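You operate a simulated robot arm through the tools that you are given. There is no shell and no other tool. Be economical: measure what you need, move in short steps, check, and stop when the job is done.

The job below is to be done with a simulated robot arm. You get a single attempt, and the scene is never put back.

TASK
Swap the mounted plug for the other white plug and run one cycle.
Fine: the old plug goes in the red tray; clamp the new one and shut the guard before the run. Where these are worked on the way, their far stop is far enough and under half their travel is too little: red clamp.

The check looks at the end state, three seconds after you hand in, the way a careful person would. Anything else that was tipped, shoved, dropped, spilled or broken makes it a failure.

THE ROBOT
A 6-joint arm with a fingered hand, fixed in place. Base frame: the origin is at the foot of the arm, x ahead of it, y to its left, z up; the work surface is at about z = 0.8. Lengths are in m, angles in degrees, forces in N, time in s.
With the tool pointing down near the work surface it reaches from about 0.34 to 0.82 m from the base axis. Its first joint turns from -166.0 to 166.0 degrees. Payload 4 kg.
Tool frame: the origin (TCP) lies between the finger pads and is the grasp point; the fingertips stand 0.026 m ahead of it; z points along the fingers, y is the line along which they close. Largest opening 0.132 m; the body of the gripper starts 0.073 m behind the TCP. The gripper is a hand of 5 fingers: y runs from the thumb to the fingers, the wrist lies at [0, 0, -0.239] in the tool frame, and closing takes about 1.5 s.
Orientation is told as [roll, pitch, yaw] about the base's x, y, z axes, in that order, counted from this pose: with the fingers straight down and closing along the base's y, the tool's x points along the base's -x, its y along +y and its z along -z.

THE INTERFACE
- The arm moves only by the tool step_arm. Its arguments are lists of equal length, an entry for each row: "linear": the shift along the tool's x, y, z in m, a list of three; "rot": the turn, a rotation vector about the tool's x, y, z in degrees, a list of three; "hand": the opening, from 0 (shut) to 1 (fully open). In form: {"linear": [[tx, ty, tz], ...], "rot": [[rx, ry, rz], ...], "hand": [hand, ...]}. A call has 1 to 8 rows; each row shifts and turns the commanded pose from where the row before left it, along the tool's axes as they then stand. A row lasts 0.2 s, in which the tool goes at most 0.05 m and 8.6 degrees; a call with a longer step from one row to the next is refused whole, and so is a gripper value outside its range. A pose out of reach is approached as far as the arm can. The call stops where the force on the tool passes 90 N (or 10 N more than at its start, if that is more) or the arm is blocked; 0.2 s more then pass. Each finger travels about 0.045 m/s and halts on what it meets, pressing with about 22 N; the grip force reading is that of the motor and also rises with nothing between the fingers. The clock runs only during rows and for 0.2 s after the last one: add rows that do not move to give the fingers time. The reply holds the time, the measured pose of the TCP, the force on the tool along the base axes, the opening and the grip force, in the units named above and with some noise, with the torque about the TCP (base axes, N m) and any sound that the robot's microphone picked up, and new pictures: "pictures" is both (left out), scene, wrist or none.
- Cameras (640 x 400 px; columns grow to the right, rows downward): "scene" is fixed at [0.2185, 0.4999, 1.4754]; the picture's right is [-0.66, -0.75, 0.00], its down [-0.44, 0.38, -0.81] and it looks along [0.61, -0.53, -0.58] (base axes); focal length 324 px, centre (320, 200). "wrist" rides on the gripper at [0.084, 0.002, -0.097] in the tool frame; the picture's right is [-0.02, 1.00, 0.00], its down [-0.75, -0.02, -0.66] and it looks along [-0.66, -0.01, 0.75] (tool axes); focal length 270 px, centre (320, 200). There is no depth. A picture from a camera that has moved, and an enlarged one, comes with that camera's place and axes in the base frame and with its lens.
- hand_shape(shape): the hand has 5 fingers and takes this shape, open, in about a second: jaw (thumb against the fingers, like two jaws); tri (thumb and two fingers); tip (a fingertip pinch); poke (one finger out to press); point (the index stretched); flat (the hand flat); cup (the hand cupped); fist (a fist). The gripper value then closes the fingers along that shape, each until it touches; the sizes above hold for jaw. It gives what a move gives, with no picture.
- inspect(camera, box): a new picture of the part [left, top, right, bottom] of that camera's present view, enlarged. No time passes.
- sign_off(): hands the job in; it is judged then, once.

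Go step by step. Nothing tells you positions but the pictures and the camera data: compare them with the known pose of the tool, close in by small moves and look again before you grip or let go. The budget is 120 turns and 200 pictures, counting those below and the enlarged ones. Unless the task says otherwise, let go and move clear before handing in, and close with one line.

The tools are called after ">>>" by a JSON object that holds its "fn" and its "kwargs". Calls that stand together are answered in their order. step_arm: Moves the arm, as the interface text tells. Its arguments: {"type":"object","properties":{"linear":{"type":"array"},"rot":{"type":"array"},"hand":{"type":"array"},"pictures":{"type":"string","enum":["both","scene","wrist","none"]}},"required":["linear","rot","hand"]} The other tools are called the same way: hand_shape (shape) gives the hand a shape; inspect (camera, box) takes an enlarged picture of a part of a camera's view; sign_off () hands the job in.

At the start:

```text
time: 0.0
tool_pos: [0.4768, 0.0127, 1.2134]
orientation: [0.0, 0.0, 0.0]
ft_force: [-1.7, 0.2, -0.5]
ft_torque: [0.0, 0.04, -0.04]
finger_gap: 0.1318
grasp_force: 0.0
shape: jaw
```

scene: 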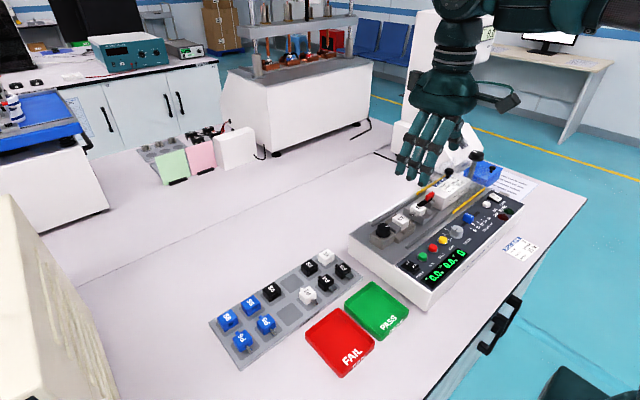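
wrist: 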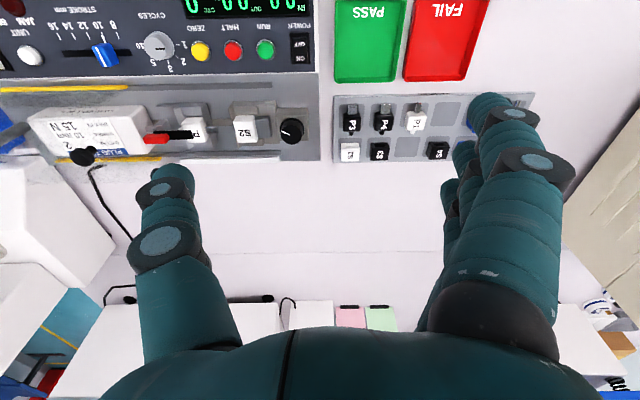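

I see a tester machine with a mounted plug, a rack of plugs, and red/green trays. I'll enlarge the key areas first.

>>> {"fn": "inspect", "kwargs": {"camera": "scene", "box": [340, 140, 540, 300]}}

>>> {"fn": "inspect", "kwargs": {"camera": "wrist", "box": [0, 0, 320, 200]}}

>>> {"fn": "inspect", "kwargs": {"camera": "scene", "box": [200, 230, 420, 380]}}

>>> {"fn": "inspect", "kwargs": {"camera": "wrist", "box": [300, 60, 560, 220]}}

```text
2.50 times, centred on (440, 220) of scene
camera zoom: at [0.2185, 0.4999, 1.4754], right [-0.66, -0.75, 0.0], down [-0.44, 0.38, -0.81], along [0.61, -0.53, -0.58], focal length 810 px, centre (20, 150)
```

zoom: 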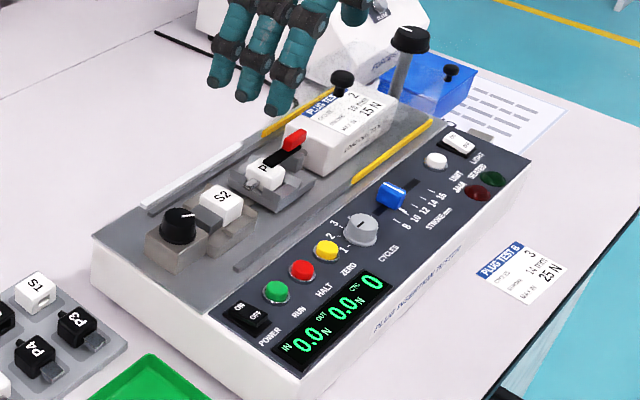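

```text
2.00 times, centred on (160, 100) of wrist
camera zoom: at [0.3924, 0.0128, 1.3109], right [0.02, 1.0, 0.0], down [0.75, -0.02, 0.66], along [0.66, -0.01, -0.75], focal length 541 px, centre (640, 400)
```

zoom: 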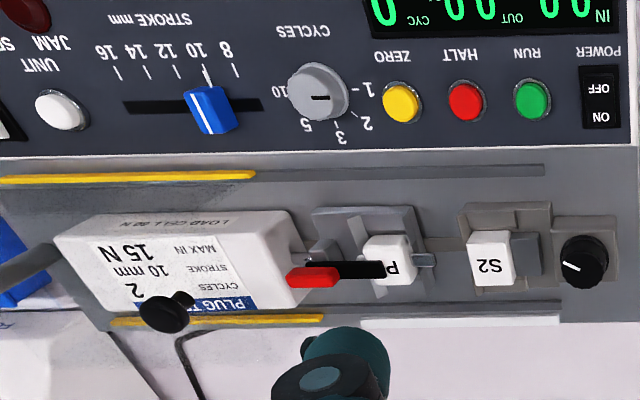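

```text
2.67 times, centred on (310, 305) of scene
camera zoom: at [0.2185, 0.4999, 1.4754], right [-0.66, -0.75, 0.0], down [-0.44, 0.38, -0.81], along [0.61, -0.53, -0.58], focal length 864 px, centre (347, -80)
```

zoom: 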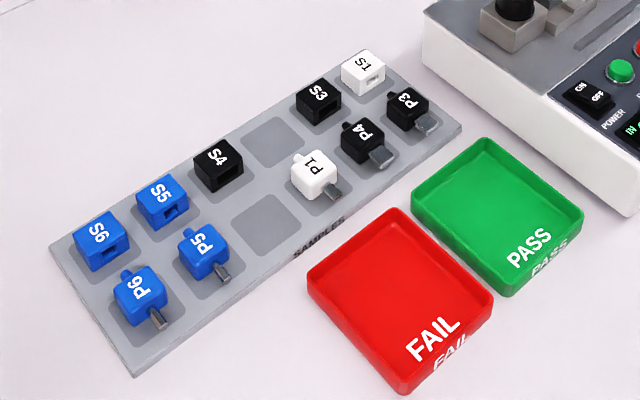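

```text
2.46 times, centred on (430, 140) of wrist
camera zoom: at [0.3924, 0.0128, 1.3109], right [0.02, 1.0, 0.0], down [0.75, -0.02, 0.66], along [0.66, -0.01, -0.75], focal length 665 px, centre (49, 348)
```

zoom: 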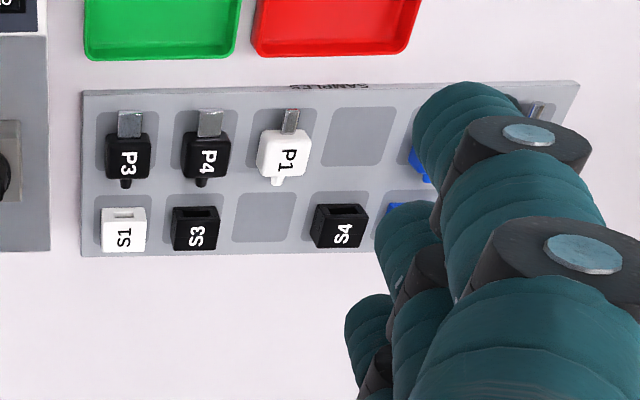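

P2 (white) is mounted at about (0.58, -0.18, 0.92) under a red-handled clamp; the other white plug, P1, is in the rack. I'll move for a closer view of the machine.

>>> {"fn": "step_arm", "kwargs": {"linear": [[0.0114, -0.034, 0.022], [0.0114, -0.034, 0.022], [0.0114, -0.034, 0.022], [0.0114, -0.034, 0.022], [0.0114, -0.034, 0.022]], "rot": [[0, 0, 0], [0, 0, 0], [0, 0, 0], [0, 0, 0], [0, 0, 0]], "hand": [1, 1, 1, 1, 1]}}

```text
time: 1.2
tool_pos: [0.4194, -0.1611, 1.104]
orientation: [-0.1, 0.1, 0.0]
ft_force: [-0.9, -0.7, 0.1]
ft_torque: [0.01, -0.03, -0.02]
finger_gap: 0.1316
grasp_force: 0.1
shape: jaw
camera wrist: at [0.335, -0.1606, 1.2014], right [0.02, 1.0, 0.0], down [0.75, -0.02, 0.66], along [0.66, -0.01, -0.75], focal length 270 px, centre (320, 200)
```

scene: 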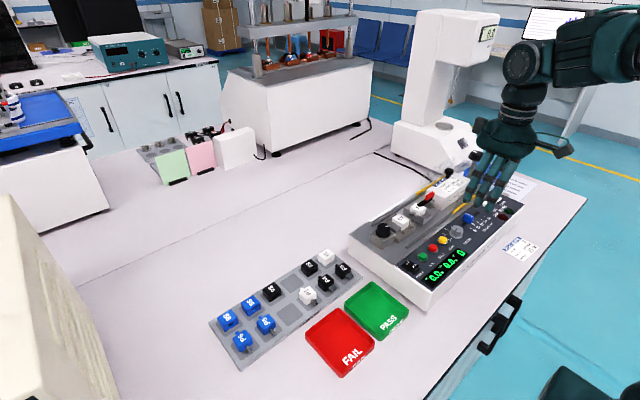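
wrist: 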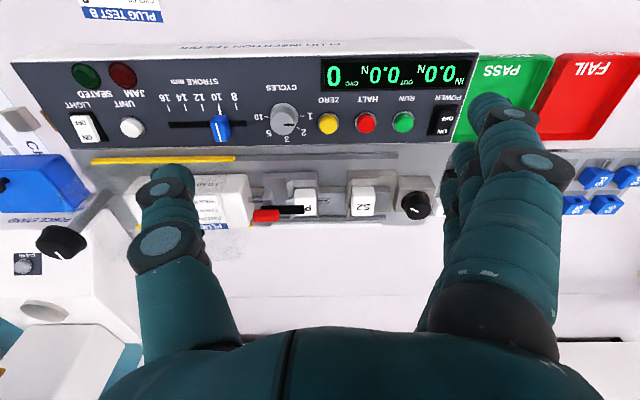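

>>> {"fn": "inspect", "kwargs": {"camera": "wrist", "box": [190, 130, 450, 260]}}

>>> {"fn": "inspect", "kwargs": {"camera": "wrist", "box": [60, 40, 320, 160]}}

>>> {"fn": "inspect", "kwargs": {"camera": "scene", "box": [370, 160, 490, 250]}}

```text
2.46 times, centred on (320, 195) of wrist
camera zoom: at [0.335, -0.1606, 1.2014], right [0.02, 1.0, 0.0], down [0.75, -0.02, 0.66], along [0.66, -0.01, -0.75], focal length 665 px, centre (320, 212)
```

zoom: 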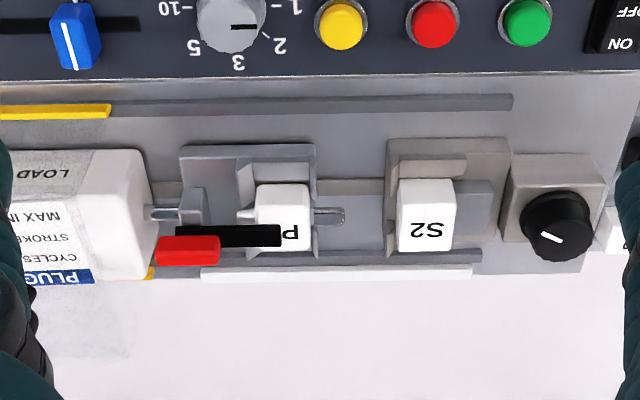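

```text
2.46 times, centred on (190, 100) of wrist
camera zoom: at [0.335, -0.1606, 1.2014], right [0.02, 1.0, 0.0], down [0.75, -0.02, 0.66], along [0.66, -0.01, -0.75], focal length 665 px, centre (640, 446)
```

zoom: 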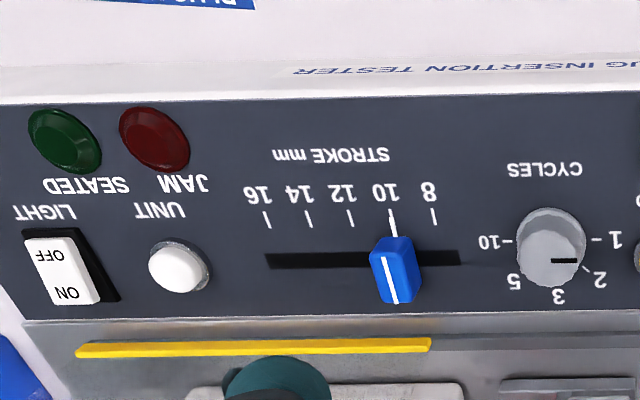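

```text
4.44 times, centred on (430, 205) of scene
camera zoom: at [0.2185, 0.4999, 1.4754], right [-0.66, -0.75, 0.0], down [-0.44, 0.38, -0.81], along [0.61, -0.53, -0.58], focal length 1439 px, centre (-169, 178)
```

zoom: 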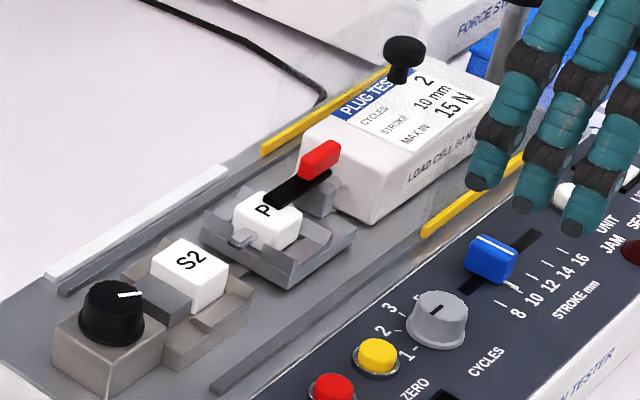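

The cycles dial points at 2, stroke at 10; the guard looks like a clear cover with a black knob near (0.58, -0.306, 1.0), now slid open over the load cell. I'll go closer to understand the clamp.

>>> {"fn": "step_arm", "kwargs": {"linear": [[-0.0233, -0.01, 0.028], [-0.0233, -0.01, 0.028], [-0.0233, -0.01, 0.028]], "rot": [[0, 0, 0], [0, 0, 0], [0, 0, 0]], "hand": [1, 1, 1], "pictures": "none"}}

>>> {"fn": "inspect", "kwargs": {"camera": "wrist", "box": [160, 100, 480, 300]}}

>>> {"fn": "inspect", "kwargs": {"camera": "scene", "box": [405, 165, 485, 225]}}

```text
time: 2.0
tool_pos: [0.488, -0.1911, 1.0217]
orientation: [0.0, 0.0, 0.1]
ft_force: [0.0, 0.4, 0.9]
ft_torque: [0.03, 0.02, 0.04]
finger_gap: 0.1318
grasp_force: 0.1
shape: jaw
```

```text
2.00 times, centred on (320, 200) of wrist
camera zoom: at [0.4043, -0.1892, 1.1197], right [0.02, 1.0, 0.0], down [0.75, -0.02, 0.66], along [0.66, -0.01, -0.75], focal length 541 px, centre (320, 200)
```

zoom: 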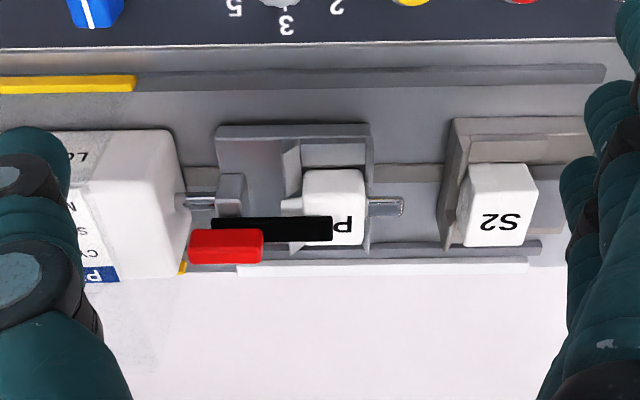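

```text
6.67 times, centred on (445, 195) of scene
camera zoom: at [0.2185, 0.4999, 1.4754], right [-0.66, -0.75, 0.0], down [-0.44, 0.38, -0.81], along [0.61, -0.53, -0.58], focal length 2159 px, centre (-513, 233)
```

zoom: 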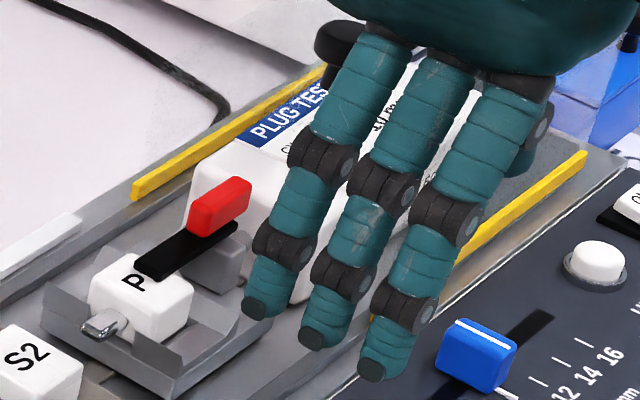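

The clamp bar lies over P2 from a post at y≈-0.236, with the red handle on top at about (0.585, -0.236, 0.945). I'll rise, turn the hand to close along x and try the fingertip pinch shape.

>>> {"fn": "step_arm", "kwargs": {"linear": [[0, 0, -0.04], [0, 0.03, -0.035], [0, 0.03, -0.035], [0, 0, 0], [0, 0, 0], [0, 0, 0], [0, 0, 0], [0, 0, 0]], "rot": [[0, 0, 8.5], [0, 0, 8.5], [0, 0, 8.5], [0, 0, 8.5], [0, 0, 8.5], [0, 0, 8.5], [0, 0, 8.5], [0, 0, 8.5]], "hand": [1, 1, 1, 1, 1, 1, 1, 1], "pictures": "none"}}

>>> {"fn": "step_arm", "kwargs": {"linear": [[0, 0, 0], [0, 0, 0], [0, 0, 0]], "rot": [[0, 0, 8.5], [0, 0, 8.5], [0, 0, 5]], "hand": [1, 1, 1], "pictures": "none"}}

>>> {"fn": "hand_shape", "kwargs": {"shape": "tip"}}

>>> {"fn": "step_arm", "kwargs": {"linear": [[0, 0, 0]], "rot": [[0, 0, 0]], "hand": [1], "pictures": "both"}}

```text
time: 3.8
tool_pos: [0.5017, -0.1297, 1.1283]
orientation: [0.0, 0.0, -68.1]
ft_force: [-0.5, -0.2, -0.9]
ft_torque: [-0.01, -0.03, 0.01]
finger_gap: 0.1317
grasp_force: 0.0
shape: jaw
```

```text
time: 4.6
tool_pos: [0.502, -0.1281, 1.1293]
orientation: [0.0, 0.0, -90.1]
ft_force: [0.2, 0.4, -0.2]
ft_torque: [-0.01, 0.02, 0.01]
finger_gap: 0.1319
grasp_force: 0.1
shape: jaw
```

```text
time: 5.5
tool_pos: [0.5037, -0.1293, 1.1282]
orientation: [0.0, 0.0, -90.0]
ft_force: [0.4, 0.5, -0.3]
ft_torque: [0.03, -0.02, 0.0]
finger_gap: 0.1319
grasp_force: 0.0
shape: tip
```

```text
time: 5.9
tool_pos: [0.5021, -0.1277, 1.1291]
orientation: [0.0, 0.0, -90.0]
ft_force: [-0.1, -0.3, -0.5]
ft_torque: [0.0, -0.01, 0.02]
finger_gap: 0.1319
grasp_force: 0.1
shape: tip
camera wrist: at [0.5045, -0.0455, 1.2266], right [1.0, -0.02, 0.0], down [-0.02, -0.75, 0.66], along [-0.01, -0.66, -0.75], focal length 270 px, centre (320, 200)
```

scene: 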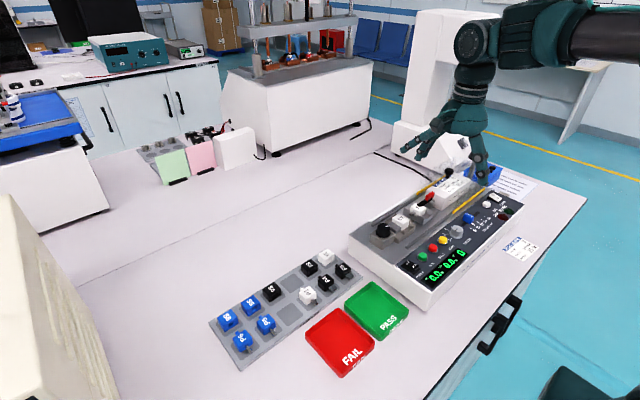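
wrist: 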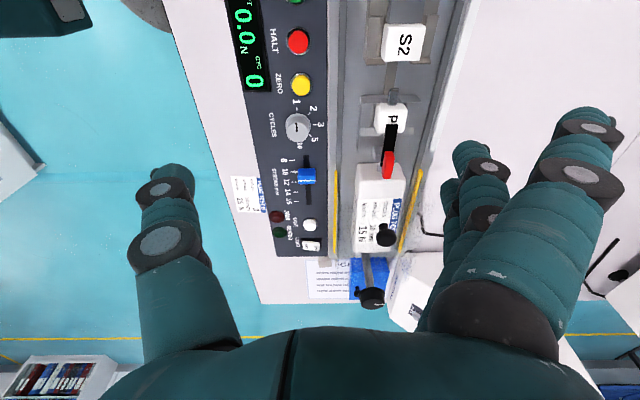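

The image's left is -x, so the panel is on the robot's side. I'll hover over the handle with the pinch partly closed to see where the fingertips are.

>>> {"fn": "step_arm", "kwargs": {"linear": [[-0.03, 0.02, 0], [-0.03, 0.02, 0], [-0.03, 0.02, 0.0], [-0.0, 0.02, 0.03], [0, 0, 0.03], [0, 0, 0], [0, 0, 0], [0, 0, 0]], "rot": [[0, 0, 0], [0, 0, 0], [0, 0, 0], [0, 0, 0], [0, 0, 0], [0, 0, 0], [0, 0, 0], [0, 0, 0]], "hand": [0.3, 0.3, 0.3, 0.3, 0.3, 0.3, 0.3, 0.3]}}

>>> {"fn": "inspect", "kwargs": {"camera": "scene", "box": [390, 110, 510, 220]}}

```text
time: 7.7
tool_pos: [0.5814, -0.2207, 1.0683]
orientation: [0.0, 0.0, -90.0]
ft_force: [0.4, 0.1, -0.7]
ft_torque: [0.0, 0.02, -0.03]
finger_gap: 0.04
grasp_force: 0.1
shape: tip
camera wrist: at [0.5835, -0.1379, 1.1655], right [1.0, -0.02, 0.0], down [-0.02, -0.75, 0.66], along [-0.01, -0.66, -0.75], focal length 270 px, centre (320, 200)
```

scene: 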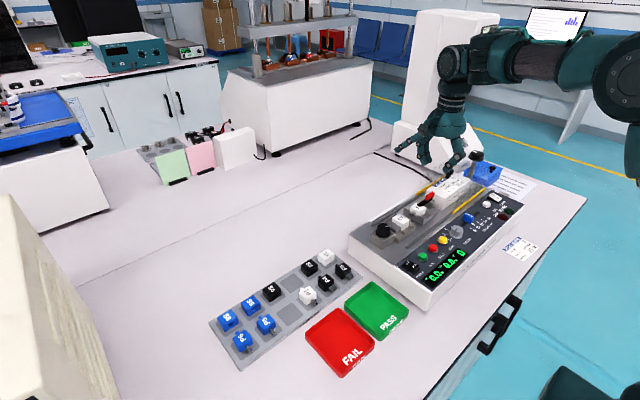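
wrist: 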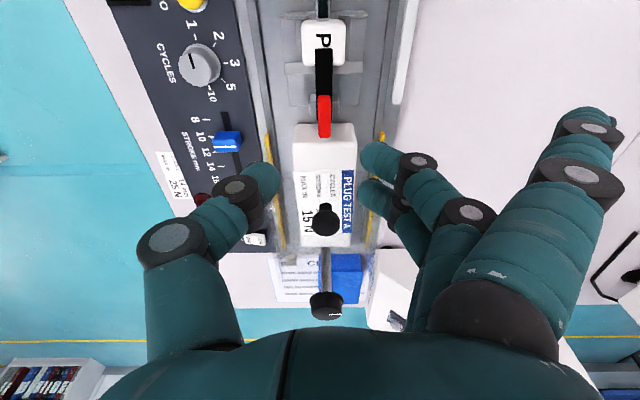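

```text
3.64 times, centred on (450, 165) of scene
camera zoom: at [0.2185, 0.4999, 1.4754], right [-0.66, -0.75, 0.0], down [-0.44, 0.38, -0.81], along [0.61, -0.53, -0.58], focal length 1177 px, centre (-153, 327)
```

zoom: 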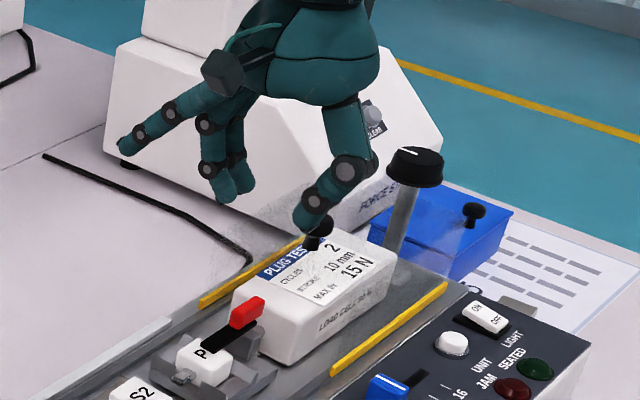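

>>> {"fn": "inspect", "kwargs": {"camera": "wrist", "box": [270, 20, 380, 160]}}

>>> {"fn": "inspect", "kwargs": {"camera": "scene", "box": [408, 180, 448, 220]}}

```text
2.86 times, centred on (325, 90) of wrist
camera zoom: at [0.5835, -0.1379, 1.1655], right [1.0, -0.02, 0.0], down [-0.02, -0.75, 0.66], along [-0.01, -0.66, -0.75], focal length 772 px, centre (306, 514)
```

zoom: 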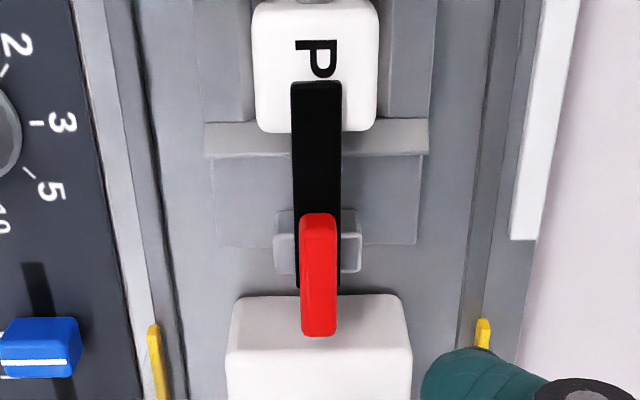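

```text
10.00 times, centred on (428, 200) of scene
camera zoom: at [0.2185, 0.4999, 1.4754], right [-0.66, -0.75, 0.0], down [-0.44, 0.38, -0.81], along [0.61, -0.53, -0.58], focal length 3238 px, centre (-760, 200)
```

zoom: 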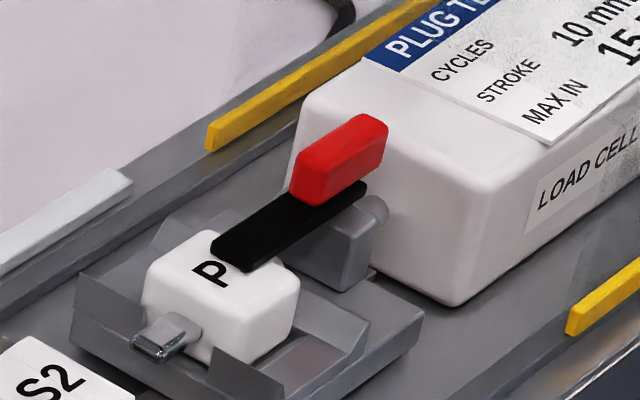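

The clamp is now clear: bar on P2's top, red block at the post end, near touching the load cell. I'll lower the pinch around the +y part of the red handle.

>>> {"fn": "step_arm", "kwargs": {"linear": [[0, 0.004, 0.04], [0, 0, 0.04], [0, 0, 0.018]], "rot": [[0, 0, 0], [0, 0, 0], [0, 0, 0]], "hand": [0.3, 0.3, 0.3], "pictures": "wrist"}}

>>> {"fn": "inspect", "kwargs": {"camera": "scene", "box": [388, 140, 488, 220]}}

```text
time: 8.5
tool_pos: [0.5887, -0.2199, 0.9714]
orientation: [0.0, -0.1, -90.0]
ft_force: [0.3, 0.9, 0.1]
ft_torque: [0.0, 0.0, -0.01]
finger_gap: 0.0401
grasp_force: 0.0
shape: tip
camera wrist: at [0.5904, -0.1369, 1.0686], right [1.0, -0.02, 0.0], down [-0.02, -0.75, 0.66], along [-0.01, -0.66, -0.75], focal length 270 px, centre (320, 200)
```

wrist: 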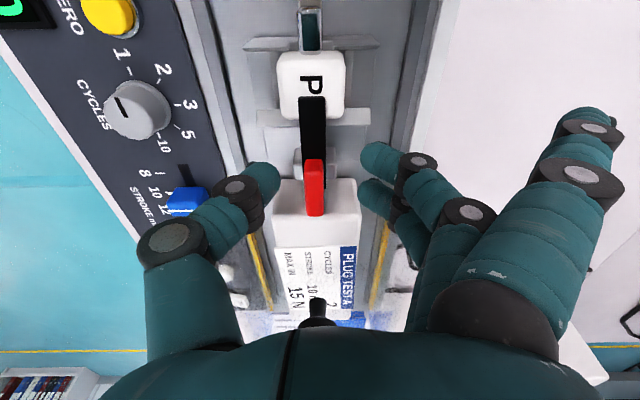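

```text
5.00 times, centred on (438, 180) of scene
camera zoom: at [0.2185, 0.4999, 1.4754], right [-0.66, -0.75, 0.0], down [-0.44, 0.38, -0.81], along [0.61, -0.53, -0.58], focal length 1619 px, centre (-270, 300)
```

zoom: 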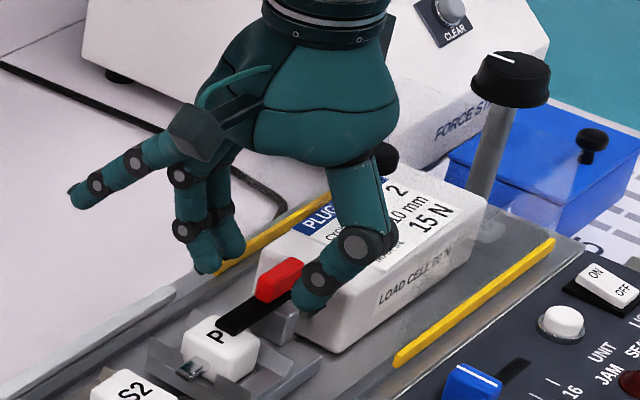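

>>> {"fn": "step_arm", "kwargs": {"linear": [[0, -0.003, 0.005], [0, 0, 0], [0, 0, 0], [0, 0, 0], [0, 0, 0]], "rot": [[0, 0, 0], [0, 0, 0], [0, 0, 0], [0, 0, 0], [0, 0, 0]], "hand": [0.3, 0.15, 0.05, 0.05, 0.05], "pictures": "wrist"}}

>>> {"fn": "inspect", "kwargs": {"camera": "scene", "box": [388, 140, 488, 220]}}

```text
time: 9.7
tool_pos: [0.5847, -0.2213, 0.9659]
orientation: [0.0, 0.0, -90.0]
ft_force: [-0.1, -0.1, -0.5]
ft_torque: [-0.01, -0.01, 0.04]
finger_gap: 0.0076
grasp_force: 0.1
shape: tip
camera wrist: at [0.5869, -0.1374, 1.0639], right [1.0, -0.02, 0.0], down [-0.02, -0.75, 0.66], along [-0.01, -0.66, -0.75], focal length 270 px, centre (320, 200)
```

wrist: 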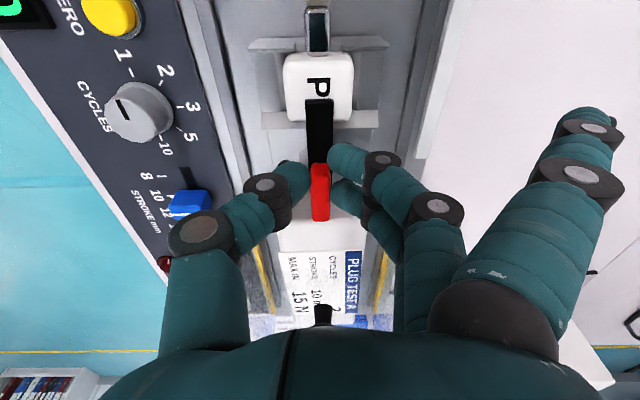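

```text
5.00 times, centred on (438, 180) of scene
camera zoom: at [0.2185, 0.4999, 1.4754], right [-0.66, -0.75, 0.0], down [-0.44, 0.38, -0.81], along [0.61, -0.53, -0.58], focal length 1619 px, centre (-270, 300)
```

zoom: 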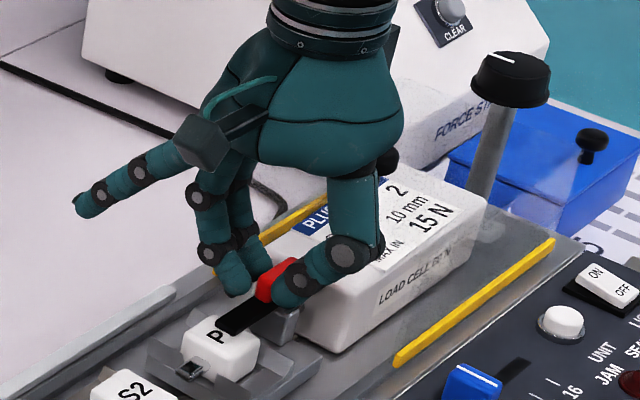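

The tips straddle the handle but barely touch; I'll close fully, then try a gentle lift.

>>> {"fn": "step_arm", "kwargs": {"linear": [[0, 0, 0], [0, 0, 0], [0, 0, -0.003], [0, 0, -0.003]], "rot": [[0, 0, 0], [0, 0, 0], [0, 0, 0], [0, 0, 0]], "hand": [0.0, 0.0, 0.0, 0.0], "pictures": "wrist"}}

>>> {"fn": "inspect", "kwargs": {"camera": "scene", "box": [408, 170, 458, 220]}}

```text
time: 10.7
tool_pos: [0.586, -0.2198, 0.9748]
orientation: [0.4, -0.1, -89.9]
ft_force: [6.4, -0.9, 9.7]
ft_torque: [-0.05, -0.15, 0.09]
finger_gap: 0.0
grasp_force: 21.8
shape: tip
camera wrist: at [0.5872, -0.1361, 1.0723], right [1.0, -0.02, 0.01], down [-0.02, -0.75, 0.66], along [-0.01, -0.66, -0.75], focal length 270 px, centre (320, 200)
```

wrist: 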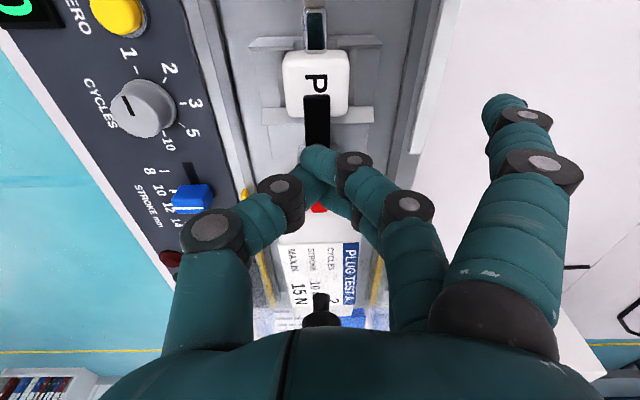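

```text
8.00 times, centred on (433, 195) of scene
camera zoom: at [0.2185, 0.4999, 1.4754], right [-0.66, -0.75, 0.0], down [-0.44, 0.38, -0.81], along [0.61, -0.53, -0.58], focal length 2590 px, centre (-584, 240)
```

zoom: 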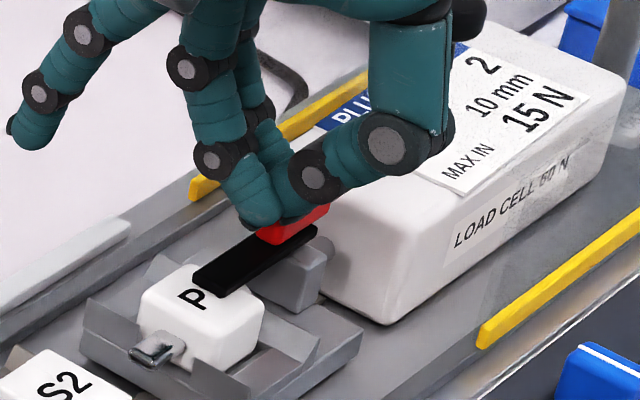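

The tips closed just above the handle. Reopening a bit and going lower.

>>> {"fn": "step_arm", "kwargs": {"linear": [[0, 0, 0], [0, 0, 0], [0.003, 0, 0.009], [0, 0, 0.008]], "rot": [[0, 0, 0], [0, 0, 0], [0, 0, 0], [0, 0, 0]], "hand": [0.2, 0.2, 0.2, 0.2], "pictures": "none"}}

>>> {"fn": "step_arm", "kwargs": {"linear": [[0, 0, 0], [0, 0, 0], [0, 0, 0], [0, 0, 0]], "rot": [[0, 0, 0], [0, 0, 0], [0, 0, 0], [0, 0, 0]], "hand": [0.0, 0.0, 0.0, 0.0], "pictures": "wrist"}}

>>> {"fn": "inspect", "kwargs": {"camera": "scene", "box": [408, 170, 458, 220]}}

```text
time: 11.7
tool_pos: [0.5842, -0.2163, 0.9566]
orientation: [0.0, 0.1, -90.0]
ft_force: [0.7, 0.6, 0.1]
ft_torque: [-0.01, 0.02, -0.03]
finger_gap: 0.0261
grasp_force: 0.1
shape: tip
```

```text
time: 12.7
tool_pos: [0.585, -0.2165, 0.9562]
orientation: [0.0, 0.1, -90.0]
ft_force: [2.7, 2.3, 3.9]
ft_torque: [0.01, -0.13, -0.02]
finger_gap: 0.0077
grasp_force: 22.0
shape: tip
camera wrist: at [0.5866, -0.1331, 1.0535], right [1.0, -0.02, 0.0], down [-0.02, -0.75, 0.66], along [-0.01, -0.66, -0.75], focal length 270 px, centre (320, 200)
```

wrist: 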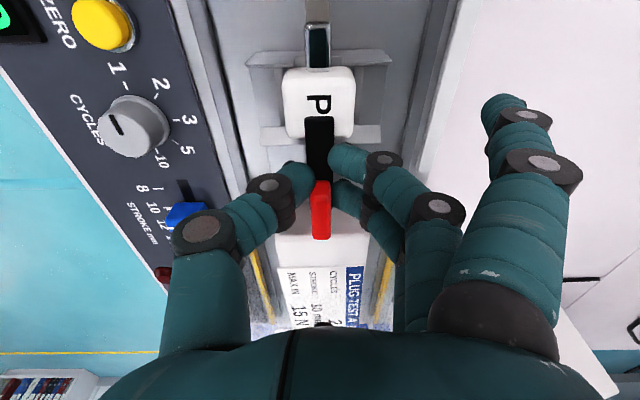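

```text
8.00 times, centred on (433, 195) of scene
camera zoom: at [0.2185, 0.4999, 1.4754], right [-0.66, -0.75, 0.0], down [-0.44, 0.38, -0.81], along [0.61, -0.53, -0.58], focal length 2590 px, centre (-584, 240)
```

zoom: 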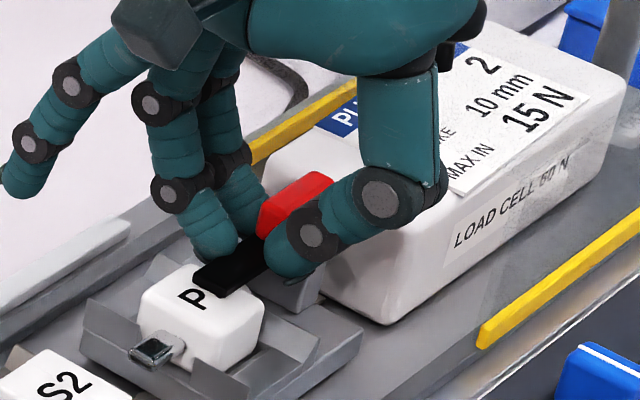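

Now gripped. Gentle lift test.

>>> {"fn": "step_arm", "kwargs": {"linear": [[0, 0, -0.004], [0, 0, -0.004], [0, 0, -0.004]], "rot": [[0, 0, 0], [0, 0, 0], [0, 0, 0]], "hand": [0.0, 0.0, 0.0], "pictures": "none"}}

>>> {"fn": "inspect", "kwargs": {"camera": "scene", "box": [408, 170, 458, 220]}}

```text
time: 13.5
tool_pos: [0.5834, -0.219, 0.9677]
orientation: [0.0, 0.1, -90.0]
ft_force: [3.4, 0.3, -12.0]
ft_torque: [0.05, 0.0, 0.07]
finger_gap: 0.0036
grasp_force: 22.4
shape: tip
```

```text
8.00 times, centred on (433, 195) of scene
camera zoom: at [0.2185, 0.4999, 1.4754], right [-0.66, -0.75, 0.0], down [-0.44, 0.38, -0.81], along [0.61, -0.53, -0.58], focal length 2590 px, centre (-584, 240)
```

zoom: 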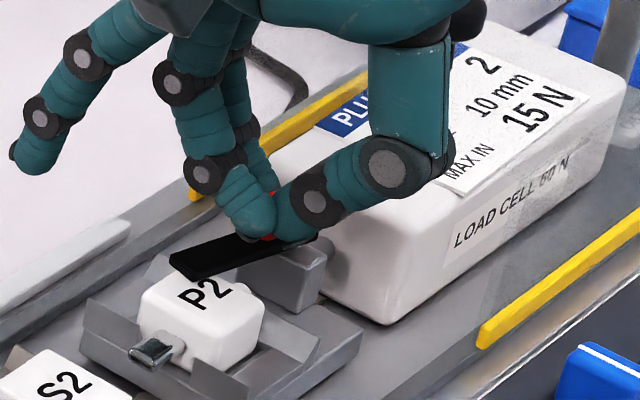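

The bar pivots about an x-axis hinge at the post. I continue along the arc (up and toward -y).

>>> {"fn": "step_arm", "kwargs": {"linear": [[-0.002, 0, -0.004], [-0.003, 0, -0.004], [-0.003, 0, -0.003], [-0.004, 0, -0.003]], "rot": [[0, 0, 0], [0, 0, 0], [0, 0, 0], [0, 0, 0]], "hand": [0.0, 0.0, 0.0, 0.0], "pictures": "wrist"}}

>>> {"fn": "inspect", "kwargs": {"camera": "scene", "box": [408, 170, 458, 220]}}

```text
time: 14.5
tool_pos: [0.5847, -0.2292, 0.9821]
orientation: [0.0, -0.1, -90.0]
ft_force: [-0.4, 0.0, -0.1]
ft_torque: [0.01, 0.0, -0.03]
finger_gap: 0.0032
grasp_force: 21.1
shape: tip
camera wrist: at [0.5866, -0.1455, 1.0789], right [1.0, -0.02, 0.0], down [-0.02, -0.75, 0.66], along [-0.01, -0.66, -0.75], focal length 270 px, centre (320, 200)
```

wrist: 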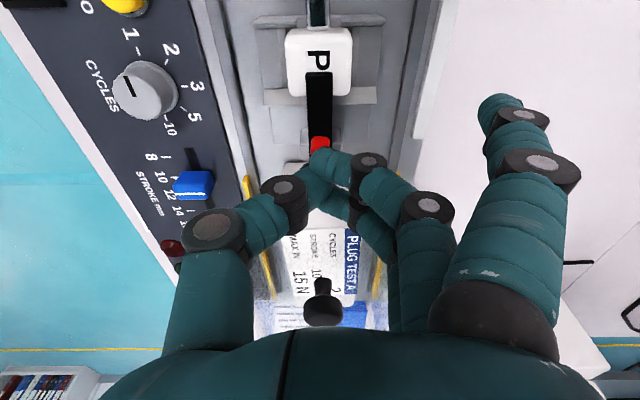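

```text
8.00 times, centred on (433, 195) of scene
camera zoom: at [0.2185, 0.4999, 1.4754], right [-0.66, -0.75, 0.0], down [-0.44, 0.38, -0.81], along [0.61, -0.53, -0.58], focal length 2590 px, centre (-584, 240)
```

zoom: 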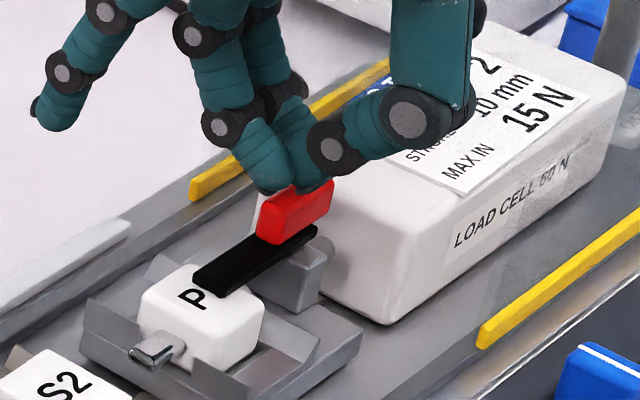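

It slipped off and the bar dropped back. I'll grip deeper and follow a proper arc about the hinge.

>>> {"fn": "step_arm", "kwargs": {"linear": [[0, 0, -0.005], [0.006, 0, 0.0], [0.004, 0, 0.012], [0, 0, 0.013], [0, 0, 0.011]], "rot": [[0, 0, 0], [0, 0, 0], [0, 0, 0], [0, 0, 0], [0, 0, 0]], "hand": [0.2, 0.2, 0.2, 0.2, 0.2], "pictures": "none"}}

>>> {"fn": "step_arm", "kwargs": {"linear": [[0, 0, 0], [0, 0, 0], [0, 0, 0], [0, 0, 0]], "rot": [[0, 0, 0], [0, 0, 0], [0, 0, 0], [0, 0, 0]], "hand": [0.0, 0.0, 0.0, 0.0], "pictures": "wrist"}}

>>> {"fn": "inspect", "kwargs": {"camera": "scene", "box": [408, 170, 458, 220]}}

```text
time: 15.7
tool_pos: [0.5857, -0.2184, 0.9484]
orientation: [0.0, -0.1, -90.0]
ft_force: [-1.0, 1.6, 0.4]
ft_torque: [-0.02, -0.01, -0.03]
finger_gap: 0.0261
grasp_force: 0.0
shape: tip
```

```text
time: 16.7
tool_pos: [0.5864, -0.2174, 0.9489]
orientation: [0.1, 0.0, -90.0]
ft_force: [0.7, -0.4, -0.2]
ft_torque: [-0.08, -0.14, 0.0]
finger_gap: 0.0122
grasp_force: 22.1
shape: tip
camera wrist: at [0.5884, -0.1357, 1.0465], right [1.0, -0.02, 0.0], down [-0.02, -0.75, 0.66], along [-0.01, -0.66, -0.75], focal length 270 px, centre (320, 200)
```

wrist: 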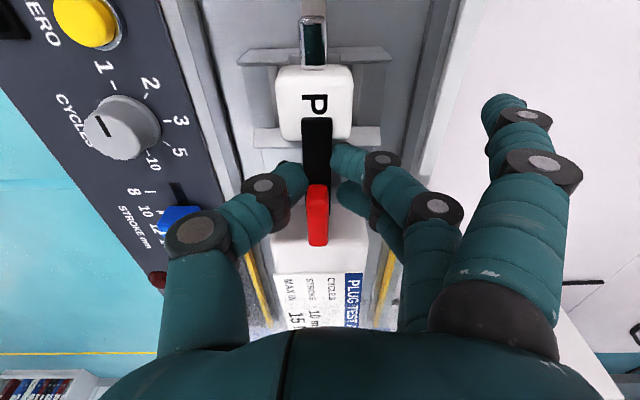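

```text
8.00 times, centred on (433, 195) of scene
camera zoom: at [0.2185, 0.4999, 1.4754], right [-0.66, -0.75, 0.0], down [-0.44, 0.38, -0.81], along [0.61, -0.53, -0.58], focal length 2590 px, centre (-584, 240)
```

zoom: 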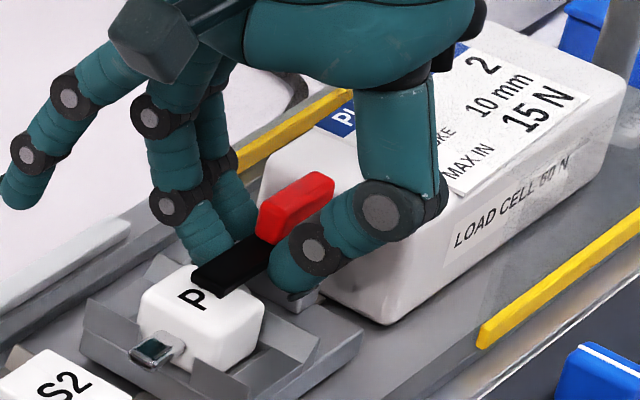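

Firm grip on the bar itself. Now arc upward, first 60°.

>>> {"fn": "step_arm", "kwargs": {"linear": [[-0.0007, 0, -0.0052], [-0.002, 0, -0.0048], [-0.0032, 0, -0.0041], [-0.0041, 0, -0.0032]], "rot": [[0, 0, 0], [0, 0, 0], [0, 0, 0], [0, 0, 0]], "hand": [0.0, 0.0, 0.0, 0.0], "pictures": "wrist"}}

>>> {"fn": "inspect", "kwargs": {"camera": "scene", "box": [408, 170, 458, 220]}}

```text
time: 17.7
tool_pos: [0.5851, -0.2265, 0.9678]
orientation: [-0.1, 0.2, -89.6]
ft_force: [-1.2, 24.9, -12.2]
ft_torque: [0.48, 0.05, -0.05]
finger_gap: 0.0065
grasp_force: 21.7
shape: tip
camera wrist: at [0.5874, -0.1426, 1.0655], right [1.0, -0.02, 0.0], down [-0.01, -0.75, 0.66], along [-0.01, -0.66, -0.75], focal length 270 px, centre (320, 200)
```

wrist: 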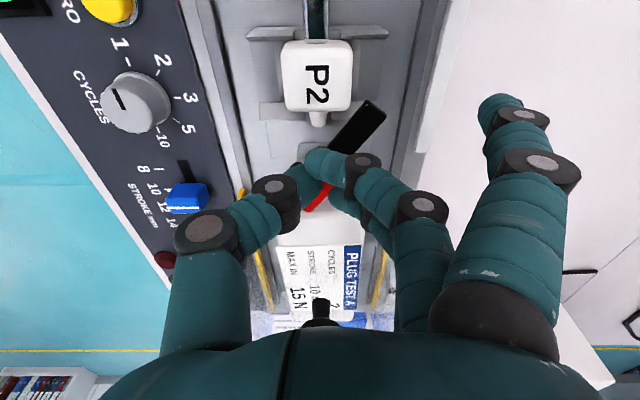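

```text
8.00 times, centred on (433, 195) of scene
camera zoom: at [0.2185, 0.4999, 1.4754], right [-0.66, -0.75, 0.0], down [-0.44, 0.38, -0.81], along [0.61, -0.53, -0.58], focal length 2590 px, centre (-584, 240)
```

zoom: 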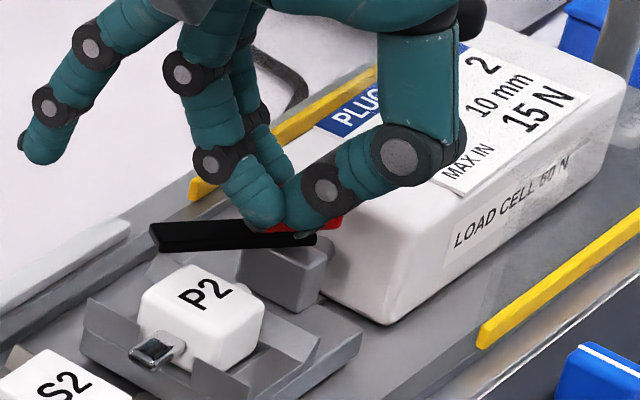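

So the bar actually swings horizontally about a vertical axis, toward +x. I'll release, rise, and see whether it stays.

>>> {"fn": "step_arm", "kwargs": {"linear": [[0, 0, 0], [0, 0, 0], [0, 0, -0.02], [0, 0, -0.02], [0.02, 0, -0.02]], "rot": [[0, 0, 0], [0, 0, 0], [0, 0, 0], [0, 0, 0], [0, 0, 0]], "hand": [0.25, 0.25, 0.25, 0.25, 0.25], "pictures": "wrist"}}

>>> {"fn": "inspect", "kwargs": {"camera": "scene", "box": [408, 170, 458, 220]}}

```text
time: 18.9
tool_pos: [0.5868, -0.2074, 1.0296]
orientation: [0.0, 0.0, -90.0]
ft_force: [0.4, -0.2, 0.6]
ft_torque: [0.0, 0.0, 0.01]
finger_gap: 0.0325
grasp_force: 0.1
shape: tip
camera wrist: at [0.5877, -0.1247, 1.1285], right [1.0, -0.02, 0.0], down [-0.02, -0.75, 0.66], along [-0.01, -0.66, -0.75], focal length 270 px, centre (320, 200)
```

wrist: 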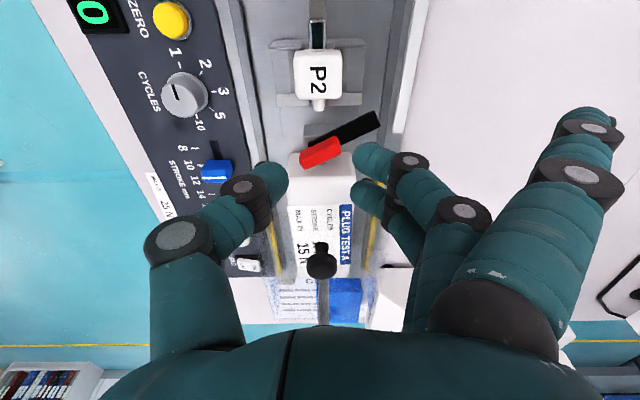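

```text
8.00 times, centred on (433, 195) of scene
camera zoom: at [0.2185, 0.4999, 1.4754], right [-0.66, -0.75, 0.0], down [-0.44, 0.38, -0.81], along [0.61, -0.53, -0.58], focal length 2590 px, centre (-584, 240)
```

zoom: 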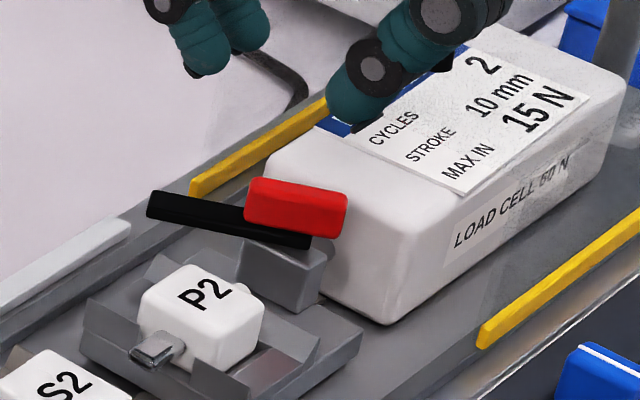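

The clamp is about 60° open and stays. I'll push it on to its stop with the closed fingertips.

>>> {"fn": "step_arm", "kwargs": {"linear": [[0.016, 0.018, 0], [0.016, 0.017, 0], [0, 0, 0.03], [0, 0, 0.03], [0, 0, 0.019]], "rot": [[0, 0, 0], [0, 0, 0], [0, 0, 0], [0, 0, 0], [0, 0, 0]], "hand": [0, 0, 0, 0, 0], "pictures": "wrist"}}

>>> {"fn": "inspect", "kwargs": {"camera": "scene", "box": [408, 170, 458, 220]}}

```text
time: 20.1
tool_pos: [0.6188, -0.1747, 0.9472]
orientation: [0.1, -0.1, -90.0]
ft_force: [0.6, 0.8, 0.1]
ft_torque: [0.04, -0.02, -0.03]
finger_gap: 0.0
grasp_force: 22.4
shape: tip
camera wrist: at [0.6205, -0.0918, 1.0442], right [1.0, -0.02, 0.0], down [-0.02, -0.75, 0.66], along [-0.01, -0.66, -0.75], focal length 270 px, centre (320, 200)
```

wrist: 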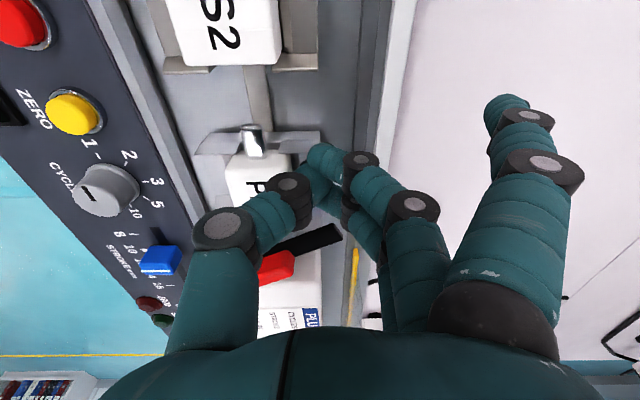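

```text
8.00 times, centred on (433, 195) of scene
camera zoom: at [0.2185, 0.4999, 1.4754], right [-0.66, -0.75, 0.0], down [-0.44, 0.38, -0.81], along [0.61, -0.53, -0.58], focal length 2590 px, centre (-584, 240)
```

zoom: 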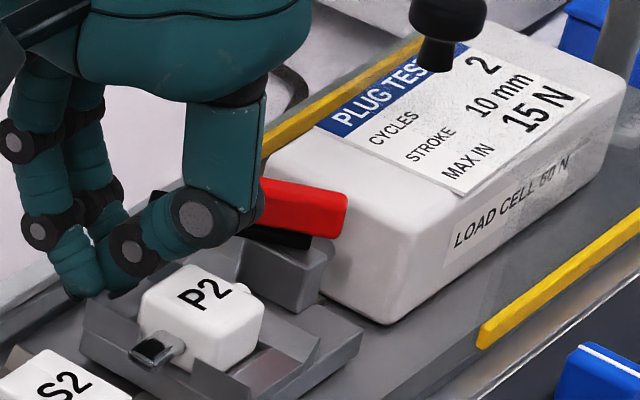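

>>> {"fn": "step_arm", "kwargs": {"linear": [[0, 0.006, 0], [-0.01, 0, 0], [-0.01, 0, 0], [-0.006, 0, 0], [-0.006, 0, 0], [-0.004, 0, 0]], "rot": [[0, 0, 0], [0, 0, 0], [0, 0, 0], [0, 0, 0], [0, 0, 0], [0, 0, 0]], "hand": [0, 0, 0, 0, 0, 0], "pictures": "wrist"}}

>>> {"fn": "inspect", "kwargs": {"camera": "scene", "box": [408, 170, 458, 220]}}

```text
time: 21.5
tool_pos: [0.6261, -0.2116, 0.948]
orientation: [0.0, 0.0, -89.9]
ft_force: [0.5, 6.1, 0.3]
ft_torque: [0.09, 0.0, 0.07]
finger_gap: 0.0001
grasp_force: 22.3
shape: tip
camera wrist: at [0.627, -0.128, 1.0455], right [1.0, -0.02, 0.0], down [-0.01, -0.75, 0.66], along [-0.01, -0.66, -0.75], focal length 270 px, centre (320, 200)
```

wrist: 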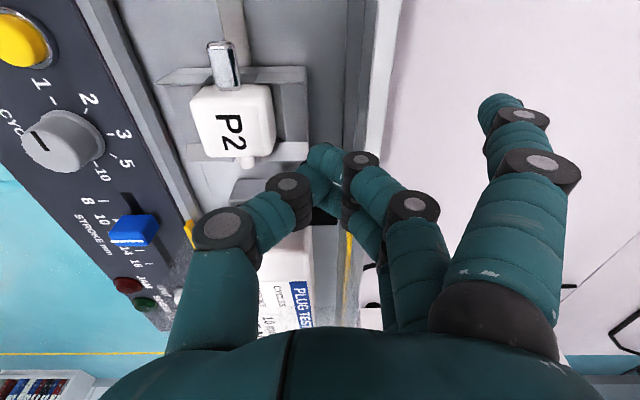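

```text
8.00 times, centred on (433, 195) of scene
camera zoom: at [0.2185, 0.4999, 1.4754], right [-0.66, -0.75, 0.0], down [-0.44, 0.38, -0.81], along [0.61, -0.53, -0.58], focal length 2590 px, centre (-584, 240)
```

zoom: 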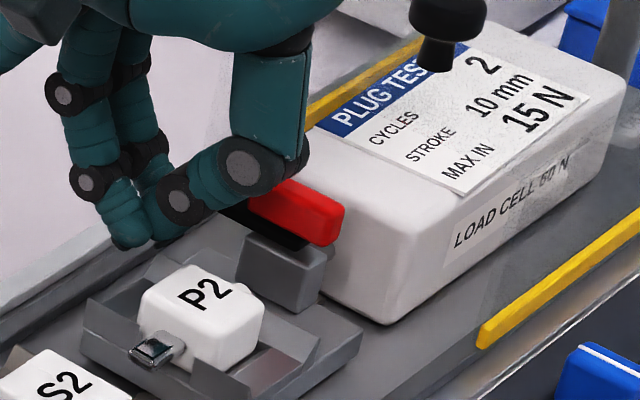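

The clamp is open to about 90°. Now back off, rise, and centre over P2 (≈(0.584, -0.181)) with the pinch opened.

>>> {"fn": "step_arm", "kwargs": {"linear": [[0.01, 0, 0], [0.01, 0, -0.02], [0.008, 0, -0.035], [0, -0.02, -0.02], [0, -0.021, 0], [0, 0, 0], [0, 0, 0]], "rot": [[0, 0, 0], [0, 0, 0], [0, 0, 0], [0, 0, 0], [0, 0, 0], [0, 0, 0], [0, 0, 0]], "hand": [0, 0, 0.55, 0.55, 0.55, 0.55, 0.55], "pictures": "wrist"}}

>>> {"fn": "inspect", "kwargs": {"camera": "scene", "box": [398, 150, 468, 220]}}

```text
time: 23.1
tool_pos: [0.5831, -0.1835, 1.0239]
orientation: [-0.1, 0.0, -90.0]
ft_force: [0.2, -0.5, 0.1]
ft_torque: [0.0, -0.03, 0.01]
finger_gap: 0.072
grasp_force: 0.1
shape: tip
camera wrist: at [0.5861, -0.1008, 1.1216], right [1.0, -0.02, 0.0], down [-0.02, -0.75, 0.66], along [-0.01, -0.66, -0.75], focal length 270 px, centre (320, 200)
```

wrist: 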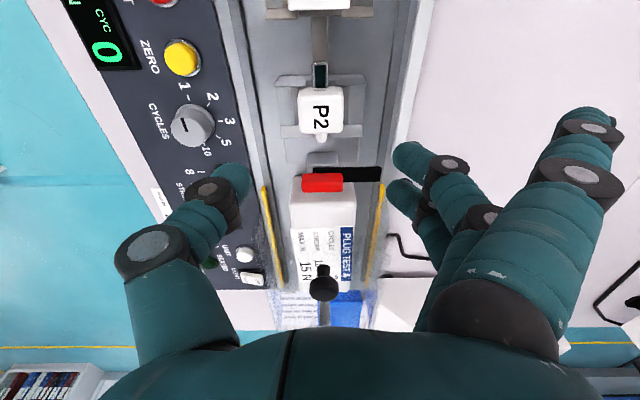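

```text
5.71 times, centred on (433, 185) of scene
camera zoom: at [0.2185, 0.4999, 1.4754], right [-0.66, -0.75, 0.0], down [-0.44, 0.38, -0.81], along [0.61, -0.53, -0.58], focal length 1850 px, centre (-326, 286)
```

zoom: 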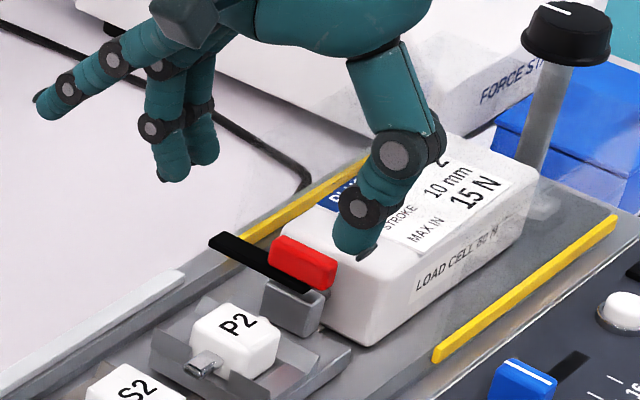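

P2 sits at (0.585, -0.181). Descend over it.

>>> {"fn": "step_arm", "kwargs": {"linear": [[0.002, 0.002, 0.03], [0, 0, 0.03], [0, 0, 0.019]], "rot": [[0, 0, 0], [0, 0, 0], [0, 0, 0]], "hand": [0.5, 0.45, 0.45], "pictures": "wrist"}}

>>> {"fn": "inspect", "kwargs": {"camera": "scene", "box": [398, 160, 458, 220]}}

```text
time: 23.9
tool_pos: [0.5844, -0.1825, 0.9439]
orientation: [0.0, 0.0, -90.0]
ft_force: [-0.1, -1.4, 0.7]
ft_torque: [0.03, -0.01, 0.01]
finger_gap: 0.06
grasp_force: 0.1
shape: tip
camera wrist: at [0.5862, -0.0983, 1.0411], right [1.0, -0.02, 0.0], down [-0.02, -0.75, 0.66], along [-0.01, -0.66, -0.75], focal length 270 px, centre (320, 200)
```

wrist: 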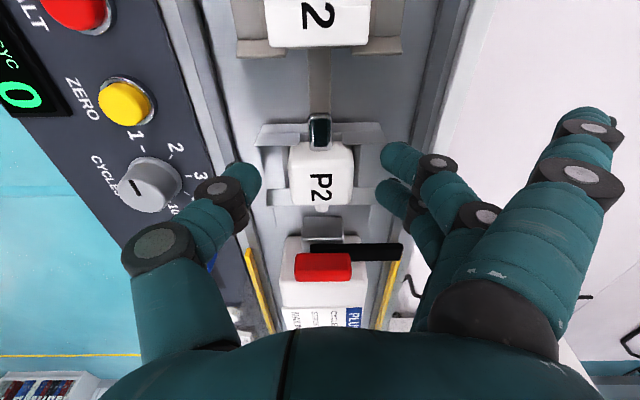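

```text
6.67 times, centred on (428, 190) of scene
camera zoom: at [0.2185, 0.4999, 1.4754], right [-0.66, -0.75, 0.0], down [-0.44, 0.38, -0.81], along [0.61, -0.53, -0.58], focal length 2159 px, centre (-400, 267)
```

zoom: 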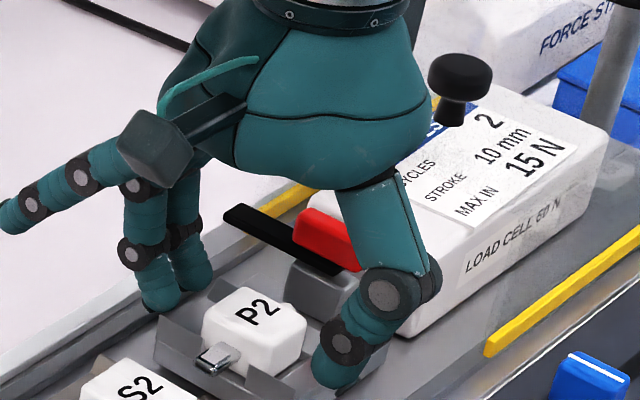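

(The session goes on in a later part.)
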